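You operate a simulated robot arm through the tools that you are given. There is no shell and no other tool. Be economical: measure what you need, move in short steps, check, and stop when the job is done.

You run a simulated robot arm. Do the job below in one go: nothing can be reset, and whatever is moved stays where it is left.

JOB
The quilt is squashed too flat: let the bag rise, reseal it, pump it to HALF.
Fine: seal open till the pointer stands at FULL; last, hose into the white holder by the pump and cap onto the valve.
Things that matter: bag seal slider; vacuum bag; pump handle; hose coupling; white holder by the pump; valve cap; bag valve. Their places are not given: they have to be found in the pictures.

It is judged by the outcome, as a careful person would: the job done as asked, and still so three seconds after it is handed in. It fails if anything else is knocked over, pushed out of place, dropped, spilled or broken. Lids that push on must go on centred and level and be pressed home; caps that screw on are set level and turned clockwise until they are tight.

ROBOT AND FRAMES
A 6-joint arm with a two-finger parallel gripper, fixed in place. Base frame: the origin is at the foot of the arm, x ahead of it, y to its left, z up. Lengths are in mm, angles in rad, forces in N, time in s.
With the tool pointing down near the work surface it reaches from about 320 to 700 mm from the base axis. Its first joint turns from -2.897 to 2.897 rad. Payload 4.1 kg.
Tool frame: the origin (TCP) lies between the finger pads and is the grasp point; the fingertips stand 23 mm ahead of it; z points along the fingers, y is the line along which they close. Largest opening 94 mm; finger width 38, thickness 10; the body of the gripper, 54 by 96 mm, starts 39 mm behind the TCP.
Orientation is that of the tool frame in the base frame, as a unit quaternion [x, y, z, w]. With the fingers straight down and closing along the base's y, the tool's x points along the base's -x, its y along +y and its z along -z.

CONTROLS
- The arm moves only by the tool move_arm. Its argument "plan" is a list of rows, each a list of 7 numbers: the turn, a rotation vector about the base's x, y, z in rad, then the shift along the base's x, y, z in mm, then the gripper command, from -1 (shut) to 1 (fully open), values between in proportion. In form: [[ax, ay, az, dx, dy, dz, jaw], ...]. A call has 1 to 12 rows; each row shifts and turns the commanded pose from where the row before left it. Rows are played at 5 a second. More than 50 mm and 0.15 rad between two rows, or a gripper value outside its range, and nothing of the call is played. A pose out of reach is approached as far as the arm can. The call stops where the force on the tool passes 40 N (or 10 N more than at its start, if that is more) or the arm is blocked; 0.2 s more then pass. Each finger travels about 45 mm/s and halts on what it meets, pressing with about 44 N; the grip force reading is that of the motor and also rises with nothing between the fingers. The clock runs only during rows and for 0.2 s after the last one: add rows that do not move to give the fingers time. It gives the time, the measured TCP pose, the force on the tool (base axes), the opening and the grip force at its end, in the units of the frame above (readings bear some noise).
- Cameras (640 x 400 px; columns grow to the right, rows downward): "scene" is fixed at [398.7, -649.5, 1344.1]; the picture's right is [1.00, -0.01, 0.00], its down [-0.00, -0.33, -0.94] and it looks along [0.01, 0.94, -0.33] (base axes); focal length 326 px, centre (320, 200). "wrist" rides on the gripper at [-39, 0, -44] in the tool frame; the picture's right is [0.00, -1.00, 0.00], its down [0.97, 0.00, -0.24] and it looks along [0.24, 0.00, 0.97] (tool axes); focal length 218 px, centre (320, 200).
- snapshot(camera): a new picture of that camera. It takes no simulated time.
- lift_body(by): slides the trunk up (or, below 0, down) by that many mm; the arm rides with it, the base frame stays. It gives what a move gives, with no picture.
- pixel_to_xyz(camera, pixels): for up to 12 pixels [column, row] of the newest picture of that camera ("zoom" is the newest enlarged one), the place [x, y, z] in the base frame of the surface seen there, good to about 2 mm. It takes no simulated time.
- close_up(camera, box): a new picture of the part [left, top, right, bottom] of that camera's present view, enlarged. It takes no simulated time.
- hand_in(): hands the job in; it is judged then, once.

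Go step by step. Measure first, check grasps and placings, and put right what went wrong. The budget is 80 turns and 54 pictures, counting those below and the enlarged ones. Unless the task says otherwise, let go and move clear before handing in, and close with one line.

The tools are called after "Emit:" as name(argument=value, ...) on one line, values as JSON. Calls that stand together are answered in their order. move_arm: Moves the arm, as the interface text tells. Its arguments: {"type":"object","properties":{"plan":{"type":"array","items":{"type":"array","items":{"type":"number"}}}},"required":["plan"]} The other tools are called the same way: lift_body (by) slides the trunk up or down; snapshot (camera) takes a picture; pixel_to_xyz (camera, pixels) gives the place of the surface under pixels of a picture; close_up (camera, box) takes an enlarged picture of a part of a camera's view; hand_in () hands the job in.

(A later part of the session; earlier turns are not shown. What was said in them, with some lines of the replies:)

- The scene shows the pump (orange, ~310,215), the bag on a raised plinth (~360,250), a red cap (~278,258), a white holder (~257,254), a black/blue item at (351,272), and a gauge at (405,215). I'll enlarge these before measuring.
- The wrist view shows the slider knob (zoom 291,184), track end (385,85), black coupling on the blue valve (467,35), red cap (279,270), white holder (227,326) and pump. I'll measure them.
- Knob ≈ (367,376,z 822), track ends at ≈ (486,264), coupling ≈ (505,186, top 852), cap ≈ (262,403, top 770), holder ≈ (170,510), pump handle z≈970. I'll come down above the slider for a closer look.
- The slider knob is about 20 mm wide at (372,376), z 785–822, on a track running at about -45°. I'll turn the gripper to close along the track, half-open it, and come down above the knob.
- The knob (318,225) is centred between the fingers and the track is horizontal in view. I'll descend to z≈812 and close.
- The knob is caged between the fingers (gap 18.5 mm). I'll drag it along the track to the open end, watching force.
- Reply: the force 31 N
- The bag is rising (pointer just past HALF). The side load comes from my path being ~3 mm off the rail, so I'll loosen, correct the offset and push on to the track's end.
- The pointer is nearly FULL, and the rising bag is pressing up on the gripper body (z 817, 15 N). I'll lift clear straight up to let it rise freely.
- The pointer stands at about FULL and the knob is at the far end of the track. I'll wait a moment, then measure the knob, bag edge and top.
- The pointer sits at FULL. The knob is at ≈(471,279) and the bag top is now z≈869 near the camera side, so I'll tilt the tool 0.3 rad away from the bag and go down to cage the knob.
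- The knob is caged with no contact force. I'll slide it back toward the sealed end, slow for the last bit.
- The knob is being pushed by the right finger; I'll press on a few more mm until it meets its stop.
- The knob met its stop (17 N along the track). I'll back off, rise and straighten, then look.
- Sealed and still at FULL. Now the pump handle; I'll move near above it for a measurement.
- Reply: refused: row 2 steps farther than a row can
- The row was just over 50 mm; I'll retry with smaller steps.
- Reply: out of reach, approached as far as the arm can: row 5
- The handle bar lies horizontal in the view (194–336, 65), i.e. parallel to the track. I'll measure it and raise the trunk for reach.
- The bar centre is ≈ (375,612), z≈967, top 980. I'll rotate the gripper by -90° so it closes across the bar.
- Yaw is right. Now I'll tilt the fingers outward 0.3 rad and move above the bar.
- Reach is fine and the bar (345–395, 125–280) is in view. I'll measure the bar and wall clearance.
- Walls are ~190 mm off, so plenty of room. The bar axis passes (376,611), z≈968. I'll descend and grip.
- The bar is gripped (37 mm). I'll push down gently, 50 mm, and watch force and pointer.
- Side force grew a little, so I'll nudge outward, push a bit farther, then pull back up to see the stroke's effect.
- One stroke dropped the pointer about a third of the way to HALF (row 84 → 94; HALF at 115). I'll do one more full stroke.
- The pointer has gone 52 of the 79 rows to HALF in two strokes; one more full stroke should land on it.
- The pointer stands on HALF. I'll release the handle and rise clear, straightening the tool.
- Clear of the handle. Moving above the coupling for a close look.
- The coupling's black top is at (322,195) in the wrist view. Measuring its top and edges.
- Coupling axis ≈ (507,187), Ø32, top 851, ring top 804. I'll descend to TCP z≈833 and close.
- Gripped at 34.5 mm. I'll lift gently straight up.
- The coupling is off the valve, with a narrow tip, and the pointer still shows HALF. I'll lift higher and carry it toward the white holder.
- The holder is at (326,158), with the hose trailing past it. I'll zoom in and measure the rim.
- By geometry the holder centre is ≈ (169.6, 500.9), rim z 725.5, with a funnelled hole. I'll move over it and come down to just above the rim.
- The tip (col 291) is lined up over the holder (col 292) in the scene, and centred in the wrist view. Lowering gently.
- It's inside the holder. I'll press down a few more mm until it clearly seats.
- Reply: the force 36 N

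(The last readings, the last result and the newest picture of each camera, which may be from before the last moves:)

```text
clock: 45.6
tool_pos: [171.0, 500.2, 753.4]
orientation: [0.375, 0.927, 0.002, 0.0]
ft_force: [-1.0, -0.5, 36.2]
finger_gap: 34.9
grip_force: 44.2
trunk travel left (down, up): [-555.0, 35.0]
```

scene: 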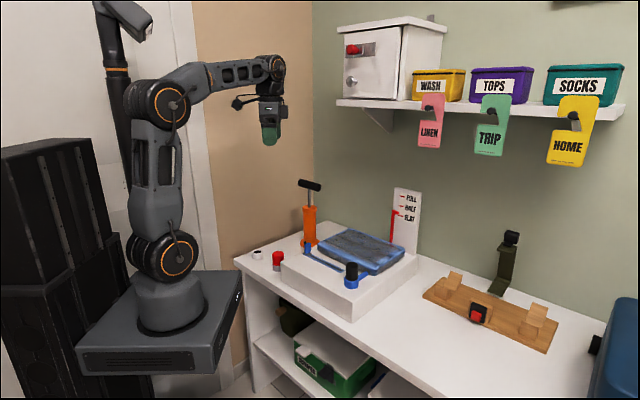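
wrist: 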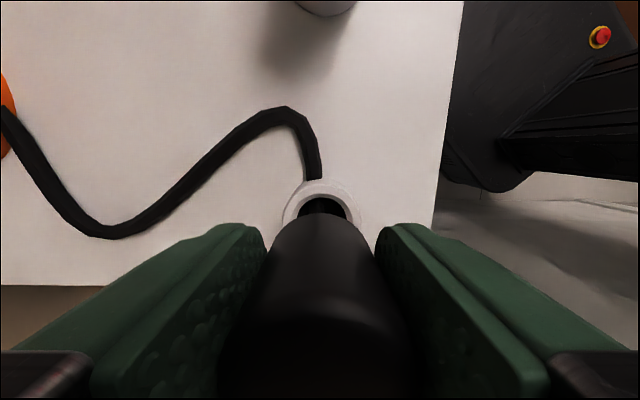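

Seated firmly (36 N at z 753.4). I'll ease off, open, rise and move to view the red cap.

Emit:
move_arm(plan=[[0, 0, 0, 0, 0, 3, -1], [0, 0, 0, 0, 0, 0, 0.3], [0, 0, 0, 0, 0, 0, 0.3], [0, 0, 0, 0, 0, 0, 0.3], [0, 0, 0, 0, 0, 40, 0.3], [0, 0, 0, 0, 0, 45, 0.4], [0, 0, 0, 20, -20, 40, 0.4], [0, 0, 0, 25, -25, 0, 0.4], [0, 0, 0, 20, -20, 0, 0.4], [0, 0, 0, 0, 0, 0, 0.4]])

Emit:
snapshot(camera="wrist")

Emit:
close_up(camera="scene", box=[230, 175, 430, 300])

```text
clock: 47.8
tool_pos: [235.6, 436.7, 879.6]
orientation: [0.375, 0.927, 0.0, 0.0]
ft_force: [-0.2, -0.3, 0.8]
finger_gap: 65.8
grip_force: 0.1
trunk travel left (down, up): [-555.0, 35.0]
```

```text
16 pictures are left
```

wrist: 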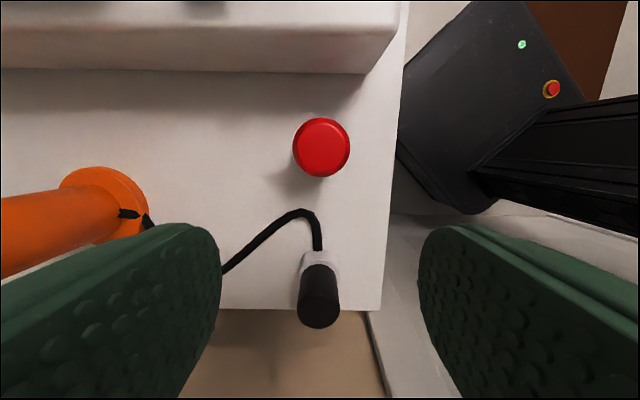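

```text
3.20 times, centred on (330, 238) of scene
```

zoom: 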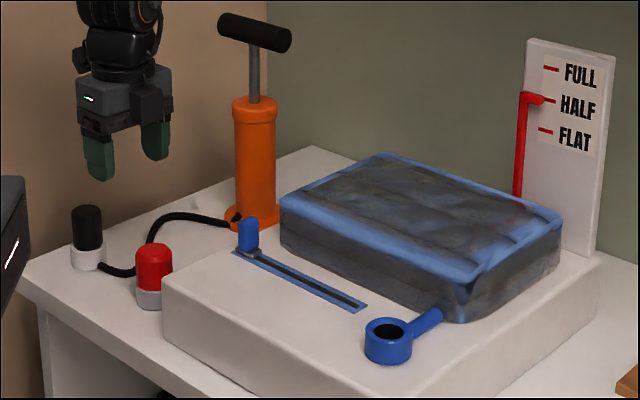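

Coupling is in the holder and pointer at HALF. The cap's centre is ≈ (263,409), Ø40, top 769. I'll zoom on the cap and valve to see push-on or threaded.

Emit:
close_up(camera="scene", box=[262, 245, 294, 275])

Emit:
close_up(camera="scene", box=[335, 265, 375, 295])

```text
13.33 times, centred on (278, 260) of scene
```

zoom: 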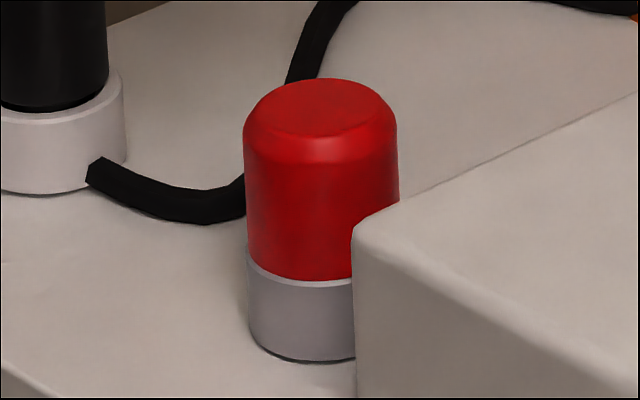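

```text
13.33 times, centred on (355, 280) of scene
```

zoom: 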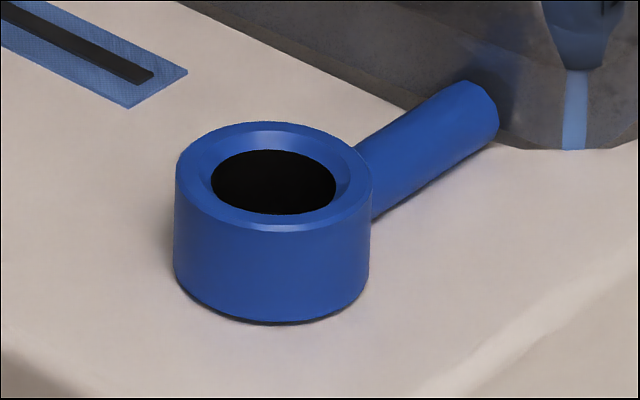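

No threads are visible: the valve is a plain funnelled socket like the holder, so the cap is push-in. I'll grip the red cap from above, fingertips above the grey stand (~728).

Emit:
move_arm(plan=[[0, 0, 0, 27.4, -27.7, -10, 0.4], [0, 0, 0, 0, 0, -40, 0.4], [0, 0, 0, 0, 0, -40, 0.4], [0, 0, 0, 0, 0, -35, 0.4], [0, 0, 0, 0, 0, 0, -1], [0, 0, 0, 0, 0, 0, -1], [0, 0, 0, 0, 0, 0, -1], [0, 0, 0, 0, 0, 0, -1]])

Emit:
snapshot(camera="wrist")

```text
clock: 49.6
tool_pos: [261.5, 409.6, 750.8]
orientation: [0.375, 0.927, 0.001, 0.0]
ft_force: [6.9, 3.9, -0.1]
finger_gap: 39.9
grip_force: 44.0
trunk travel left (down, up): [-555.0, 35.0]
```

```text
12 pictures are left
```

wrist: 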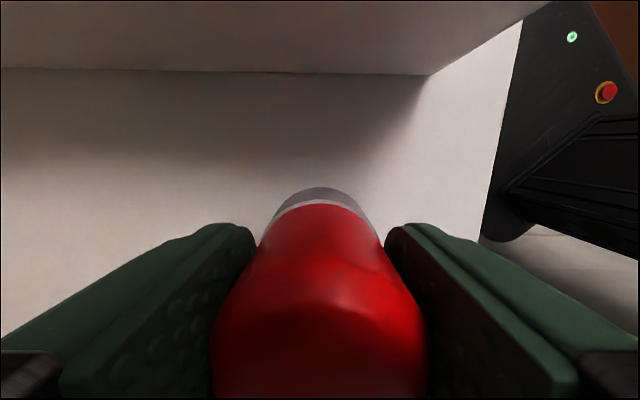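

Cap gripped at 39.9 mm. Lifting gently.

Emit:
move_arm(plan=[[0, 0, 0, 0.5, 0.3, 4, -1], [0, 0, 0, 0, 0, 8, -1], [0, 0, 0, 0, 0, 25, -1], [0, 0, 0, 0, 0, 45, -1], [0, 0, 0, 0, 0, 45, -1], [0, 0, 0, 0, 0, 40, -1], [0, 0, 0, 0, 0, 0, -1]])

Emit:
close_up(camera="scene", box=[230, 175, 430, 300])

```text
clock: 51.2
tool_pos: [262.9, 407.8, 920.0]
orientation: [0.375, 0.927, 0.0, 0.001]
ft_force: [0.3, 0.1, -0.8]
finger_gap: 40.1
grip_force: 43.8
trunk travel left (down, up): [-555.0, 35.0]
```

```text
3.20 times, centred on (330, 238) of scene
```

zoom: 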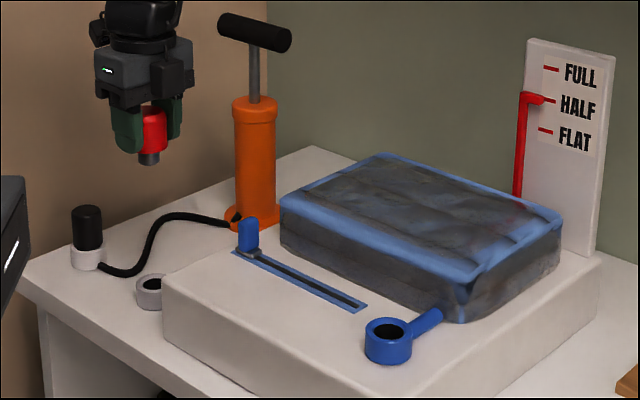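

The cap has a plug stem, so push-in is confirmed. Carrying it to a viewing spot over the valve.

Emit:
move_arm(plan=[[0, 0, 0, 30.9, -27.7, 0, -1], [0, 0, 0, 30.9, -27.7, 0, -1], [0, 0, 0, 30.9, -27.7, 0, -1], [0, 0, 0, 30.9, -27.7, 0, -1], [0, 0, 0, 30.9, -27.7, 0, -1], [0, 0, 0, 30.9, -27.7, 0, -1], [0, 0, 0, 30.6, -27.6, 0, -1], [0, 0, 0, 0, 0, 0, -1]])

Emit:
close_up(camera="wrist", box=[240, 100, 400, 200])

```text
clock: 53.0
tool_pos: [478.9, 215.4, 920.8]
orientation: [0.375, 0.927, 0.0, 0.001]
ft_force: [-1.0, 0.5, -0.7]
finger_gap: 40.3
grip_force: 44.3
trunk travel left (down, up): [-555.0, 35.0]
```

```text
4.00 times, centred on (320, 150) of wrist
```

zoom: 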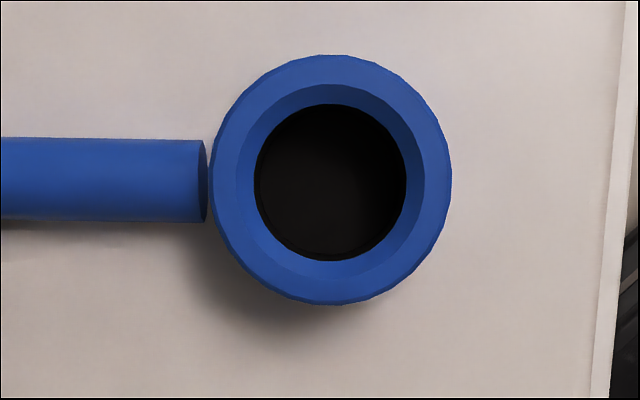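

The valve centre computes to ≈ (506,186.5), rim z 804, matching the earlier coupling axis. Moving over it and down to just above.

Emit:
move_arm(plan=[[0, 0, 0, 26.8, -28.1, 0, -1], [0, 0, 0, 0, 0, -35, -1], [0, 0, 0, 0, 0, -25, -1], [0, 0, 0, 0, 0, -10, -1], [0, 0, 0, 0, 0, 0, -1]])

Emit:
close_up(camera="scene", box=[315, 240, 395, 300])

Emit:
snapshot(camera="wrist")

```text
clock: 54.2
tool_pos: [507.4, 186.6, 850.0]
orientation: [0.376, 0.927, -0.001, 0.0]
ft_force: [-0.3, -0.3, 0.5]
finger_gap: 39.9
grip_force: 44.3
trunk travel left (down, up): [-555.0, 35.0]
```

```text
6.67 times, centred on (355, 270) of scene
```

zoom: 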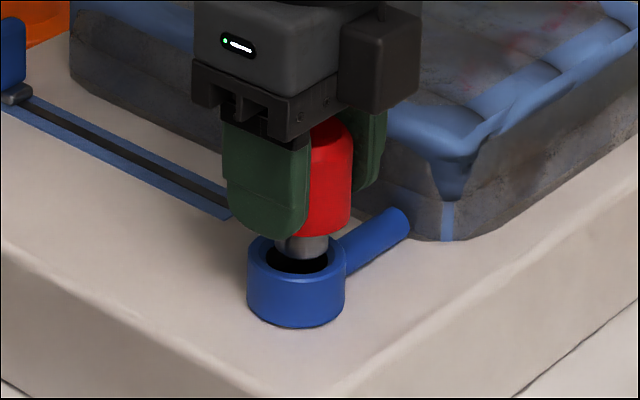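

```text
8 pictures are left
```

wrist: 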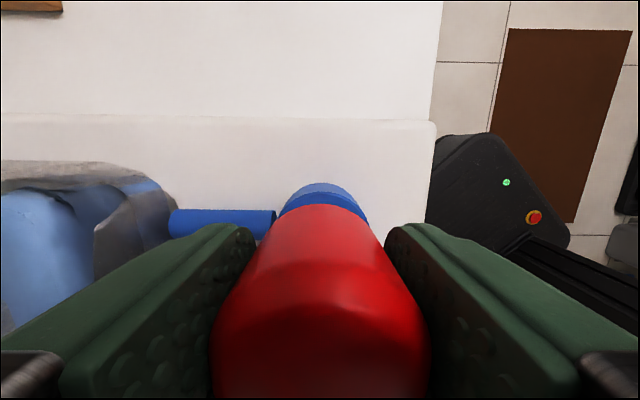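

In the scene zoom the stem (≈275–328) looks slightly right of the ring centre (296). I'll measure both.

Emit:
pixel_to_xyz(camera="zoom", pixels=[[280, 250], [303, 252], [325, 248], [330, 200], [349, 200], [349, 170], [250, 280], [296, 310], [342, 280], [296, 290]])

Emit:
pixel_to_xyz(camera="wrist", pixels=[[325, 184], [300, 188], [350, 190], [285, 215], [366, 215], [320, 210]])

```text
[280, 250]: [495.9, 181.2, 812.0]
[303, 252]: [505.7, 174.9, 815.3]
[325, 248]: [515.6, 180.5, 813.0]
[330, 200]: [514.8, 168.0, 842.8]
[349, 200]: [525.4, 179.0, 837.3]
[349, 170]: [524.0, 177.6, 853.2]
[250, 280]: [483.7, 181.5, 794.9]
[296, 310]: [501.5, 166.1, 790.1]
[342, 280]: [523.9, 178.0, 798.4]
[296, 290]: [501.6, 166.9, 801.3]
```

```text
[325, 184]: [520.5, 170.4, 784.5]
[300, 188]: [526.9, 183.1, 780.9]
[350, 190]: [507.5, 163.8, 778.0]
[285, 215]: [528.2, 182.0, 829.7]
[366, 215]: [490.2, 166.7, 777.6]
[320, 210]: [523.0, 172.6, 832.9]
```

The stem centre is ≈ x 506 against ring centre ≈ 504, so I'll shift -2 mm in x and lower gently with force watch.

Emit:
move_arm(plan=[[0, 0, 0, -2, -0.5, 0, -1], [0, 0, 0, 0, 0, -6, -1], [0, 0, 0, 0, 0, -5, -1], [0, 0, 0, 0, 0, -4, -1], [0, 0, 0, 0, 0, -3, -1], [0, 0, 0, 0, 0, 0, -1]])

Emit:
close_up(camera="scene", box=[315, 240, 395, 300])

```text
clock: 55.6
tool_pos: [504.8, 185.9, 832.0]
orientation: [0.376, 0.927, 0.0, 0.0]
ft_force: [-0.4, 0.6, -0.1]
finger_gap: 40.3
grip_force: 44.4
trunk travel left (down, up): [-555.0, 35.0]
```

```text
6.67 times, centred on (355, 270) of scene
```

zoom: 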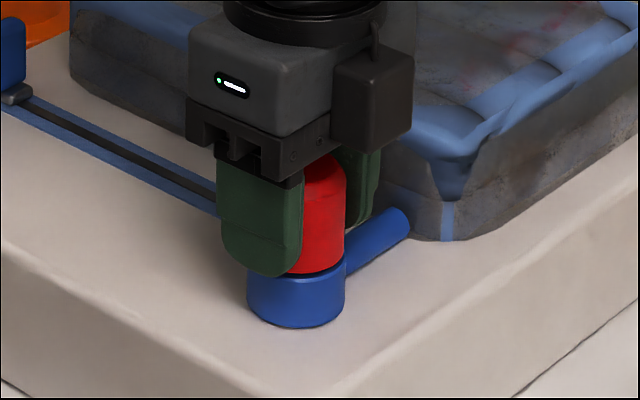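

The stem entered with no contact force and the cap (right edge 345) now matches the ring (345). Pressing home.

Emit:
move_arm(plan=[[0, 0, 0, 0, 0, -2, -1], [0, 0, 0, 0, 0, -2, -1], [0, 0, 0, 0, 0, -1.5, -1], [0, 0, 0, 0, 0, -1.5, -1], [0, 0, 0, 0, 0, -1, -1], [0, 0, 0, 0, 0, 0, -1]])

```text
clock: 57.0
tool_pos: [505.7, 187.1, 826.6]
orientation: [0.375, 0.927, 0.002, 0.003]
ft_force: [-8.4, 6.1, 15.0]
finger_gap: 39.8
grip_force: 43.9
trunk travel left (down, up): [-555.0, 35.0]
stopped in row 6: the force on the tool passed its limit (the readings are from after the stop); the commanded pose is now the measured one
```

It hit the stop with over 40 N at z 826.6. I'll release, rise, and inspect.

Emit:
move_arm(plan=[[0, 0, 0, 0, 0, 0, 0.4], [0, 0, 0, 0, 0, 0, 0.4], [0, 0, 0, 0, 0, 0, 0.4], [0, 0, 0, 0, 0, 40, 0.4], [0, 0, 0, 0, 0, 45, 0.4], [0, 0, 0, -20, -20, 40, 0.4], [0, 0, 0, 0, 0, 0, 0.4]])

Emit:
close_up(camera="scene", box=[315, 240, 395, 300])

Emit:
snapshot(camera="wrist")

```text
clock: 58.5
tool_pos: [484.5, 165.0, 949.7]
orientation: [0.375, 0.927, 0.002, 0.002]
ft_force: [0.8, -0.5, 0.2]
finger_gap: 65.8
grip_force: 0.1
trunk travel left (down, up): [-555.0, 35.0]
```

```text
6.67 times, centred on (355, 270) of scene
```

zoom: 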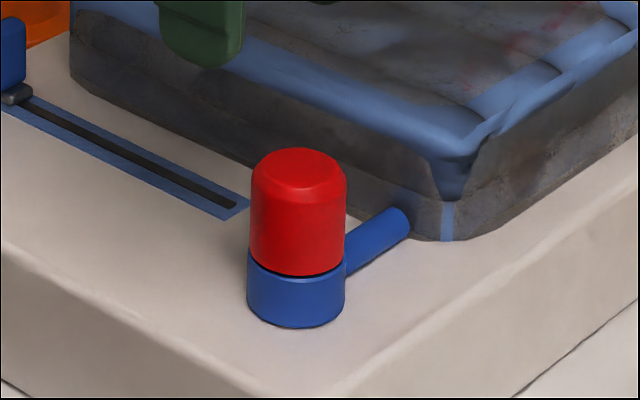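

```text
5 pictures are left
```

wrist: 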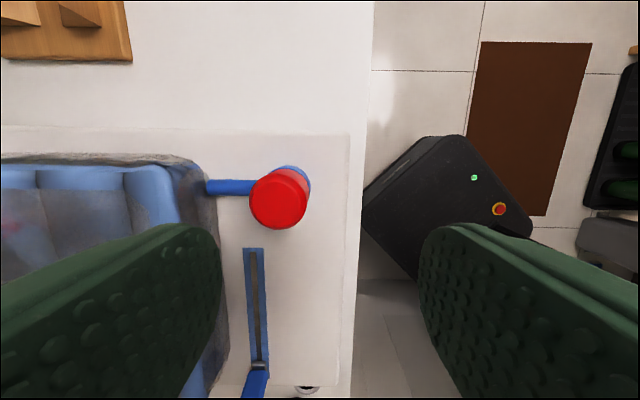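

The cap looks centred; a thin dark line shows beneath it, so I'll check the top for level and height.

Emit:
pixel_to_xyz(camera="wrist", pixels=[[278, 200], [262, 200], [294, 200], [278, 186], [278, 216]])

Emit:
close_up(camera="scene", box=[340, 260, 362, 294])

```text
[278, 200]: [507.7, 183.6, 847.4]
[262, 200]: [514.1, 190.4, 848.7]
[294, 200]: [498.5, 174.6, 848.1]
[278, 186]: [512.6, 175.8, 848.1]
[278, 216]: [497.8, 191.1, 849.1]
```

```text
11.76 times, centred on (351, 277) of scene
```

zoom: 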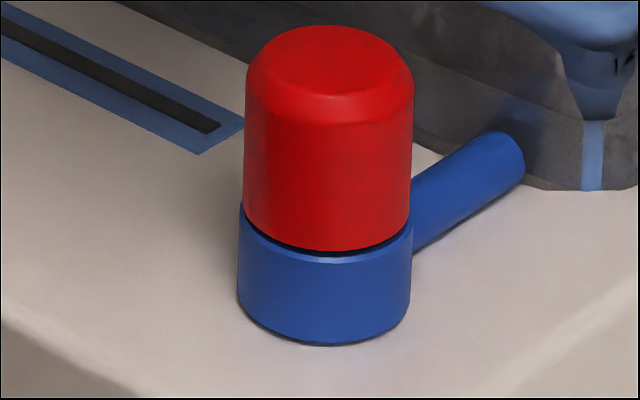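

The top is level (≈848 all round). To be sure it's home, I'll press centrally from above with closed fingers.

Emit:
move_arm(plan=[[0, 0, 0, 21.5, 21, 0, -1], [0, 0, 0, 0, 0, 0, -1], [0, 0, 0, 0, 0, 0, -1], [0, 0, 0, 0, 0, 0, -1], [0, 0, 0, 0, 0, -40, -1], [0, 0, 0, 0, 0, -30, -1], [0, 0, 0, 0, 0, -5, -1], [0, 0, 0, 0, 0, -3, -1], [0, 0, 0, 0, 0, -2, -1], [0, 0, 0, 0, 0, -2, -1], [0, 0, 0, 0, 0, 0, -1]])

```text
clock: 61.0
tool_pos: [508.0, 185.2, 872.7]
orientation: [0.375, 0.927, 0.005, 0.004]
ft_force: [-0.8, -2.8, 25.1]
finger_gap: 0.0
grip_force: 42.3
trunk travel left (down, up): [-555.0, 35.0]
```

Contact at z 872.7 with 25 N, not moving. One slightly firmer push, then rise clear.

Emit:
move_arm(plan=[[0, 0, 0, 0, 0, -1.2, -1], [0, 0, 0, 0, 0, 0, -1]])

Emit:
move_arm(plan=[[0, 0, 0, 0, 0, 20, -1], [0, 0, 0, 0, 0, 45, -1], [0, 0, 0, 0, 0, 45, -1], [0, 0, 0, -30, -20, 20, -1], [0, 0, 0, -40, -20, 0, -1], [0, 0, 0, 0, 0, 0, -1]])

Emit:
close_up(camera="scene", box=[230, 175, 430, 300])

Emit:
close_up(camera="scene", box=[380, 180, 430, 230])

```text
clock: 61.6
tool_pos: [508.2, 185.0, 871.9]
orientation: [0.374, 0.927, 0.006, 0.005]
ft_force: [-7.2, -0.4, 17.3]
finger_gap: 0.1
grip_force: 42.0
trunk travel left (down, up): [-555.0, 35.0]
stopped in row 2: the force on the tool passed its limit (the readings are from after the stop); the commanded pose is now the measured one
```

```text
clock: 63.0
tool_pos: [439.2, 147.0, 1000.0]
orientation: [0.375, 0.927, 0.005, 0.004]
ft_force: [0.0, -0.2, 0.1]
finger_gap: 0.2
grip_force: 42.7
trunk travel left (down, up): [-555.0, 35.0]
```

```text
3.20 times, centred on (330, 238) of scene
```

zoom: 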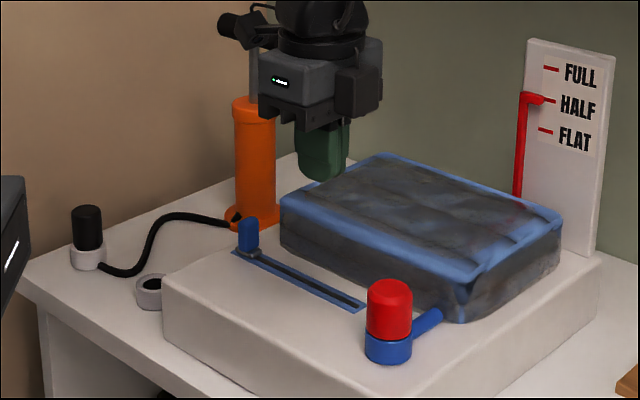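

```text
8.00 times, centred on (405, 205) of scene
```

zoom: 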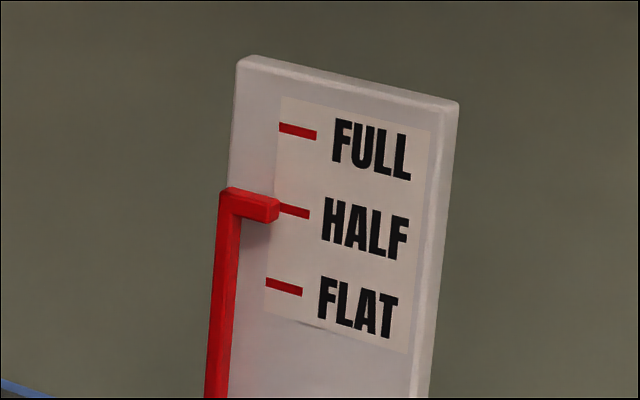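

The pointer stays at HALF, the slider is sealed, the coupling is in the white holder, the cap is pressed home and level on the valve, and the arm is clear. Handing in.

Emit:
hand_in()

```text
The job is handed in.
```

The bag rose to FULL, was resealed and pumped to HALF; the hose is in its white holder and the cap is pressed home on the valve.
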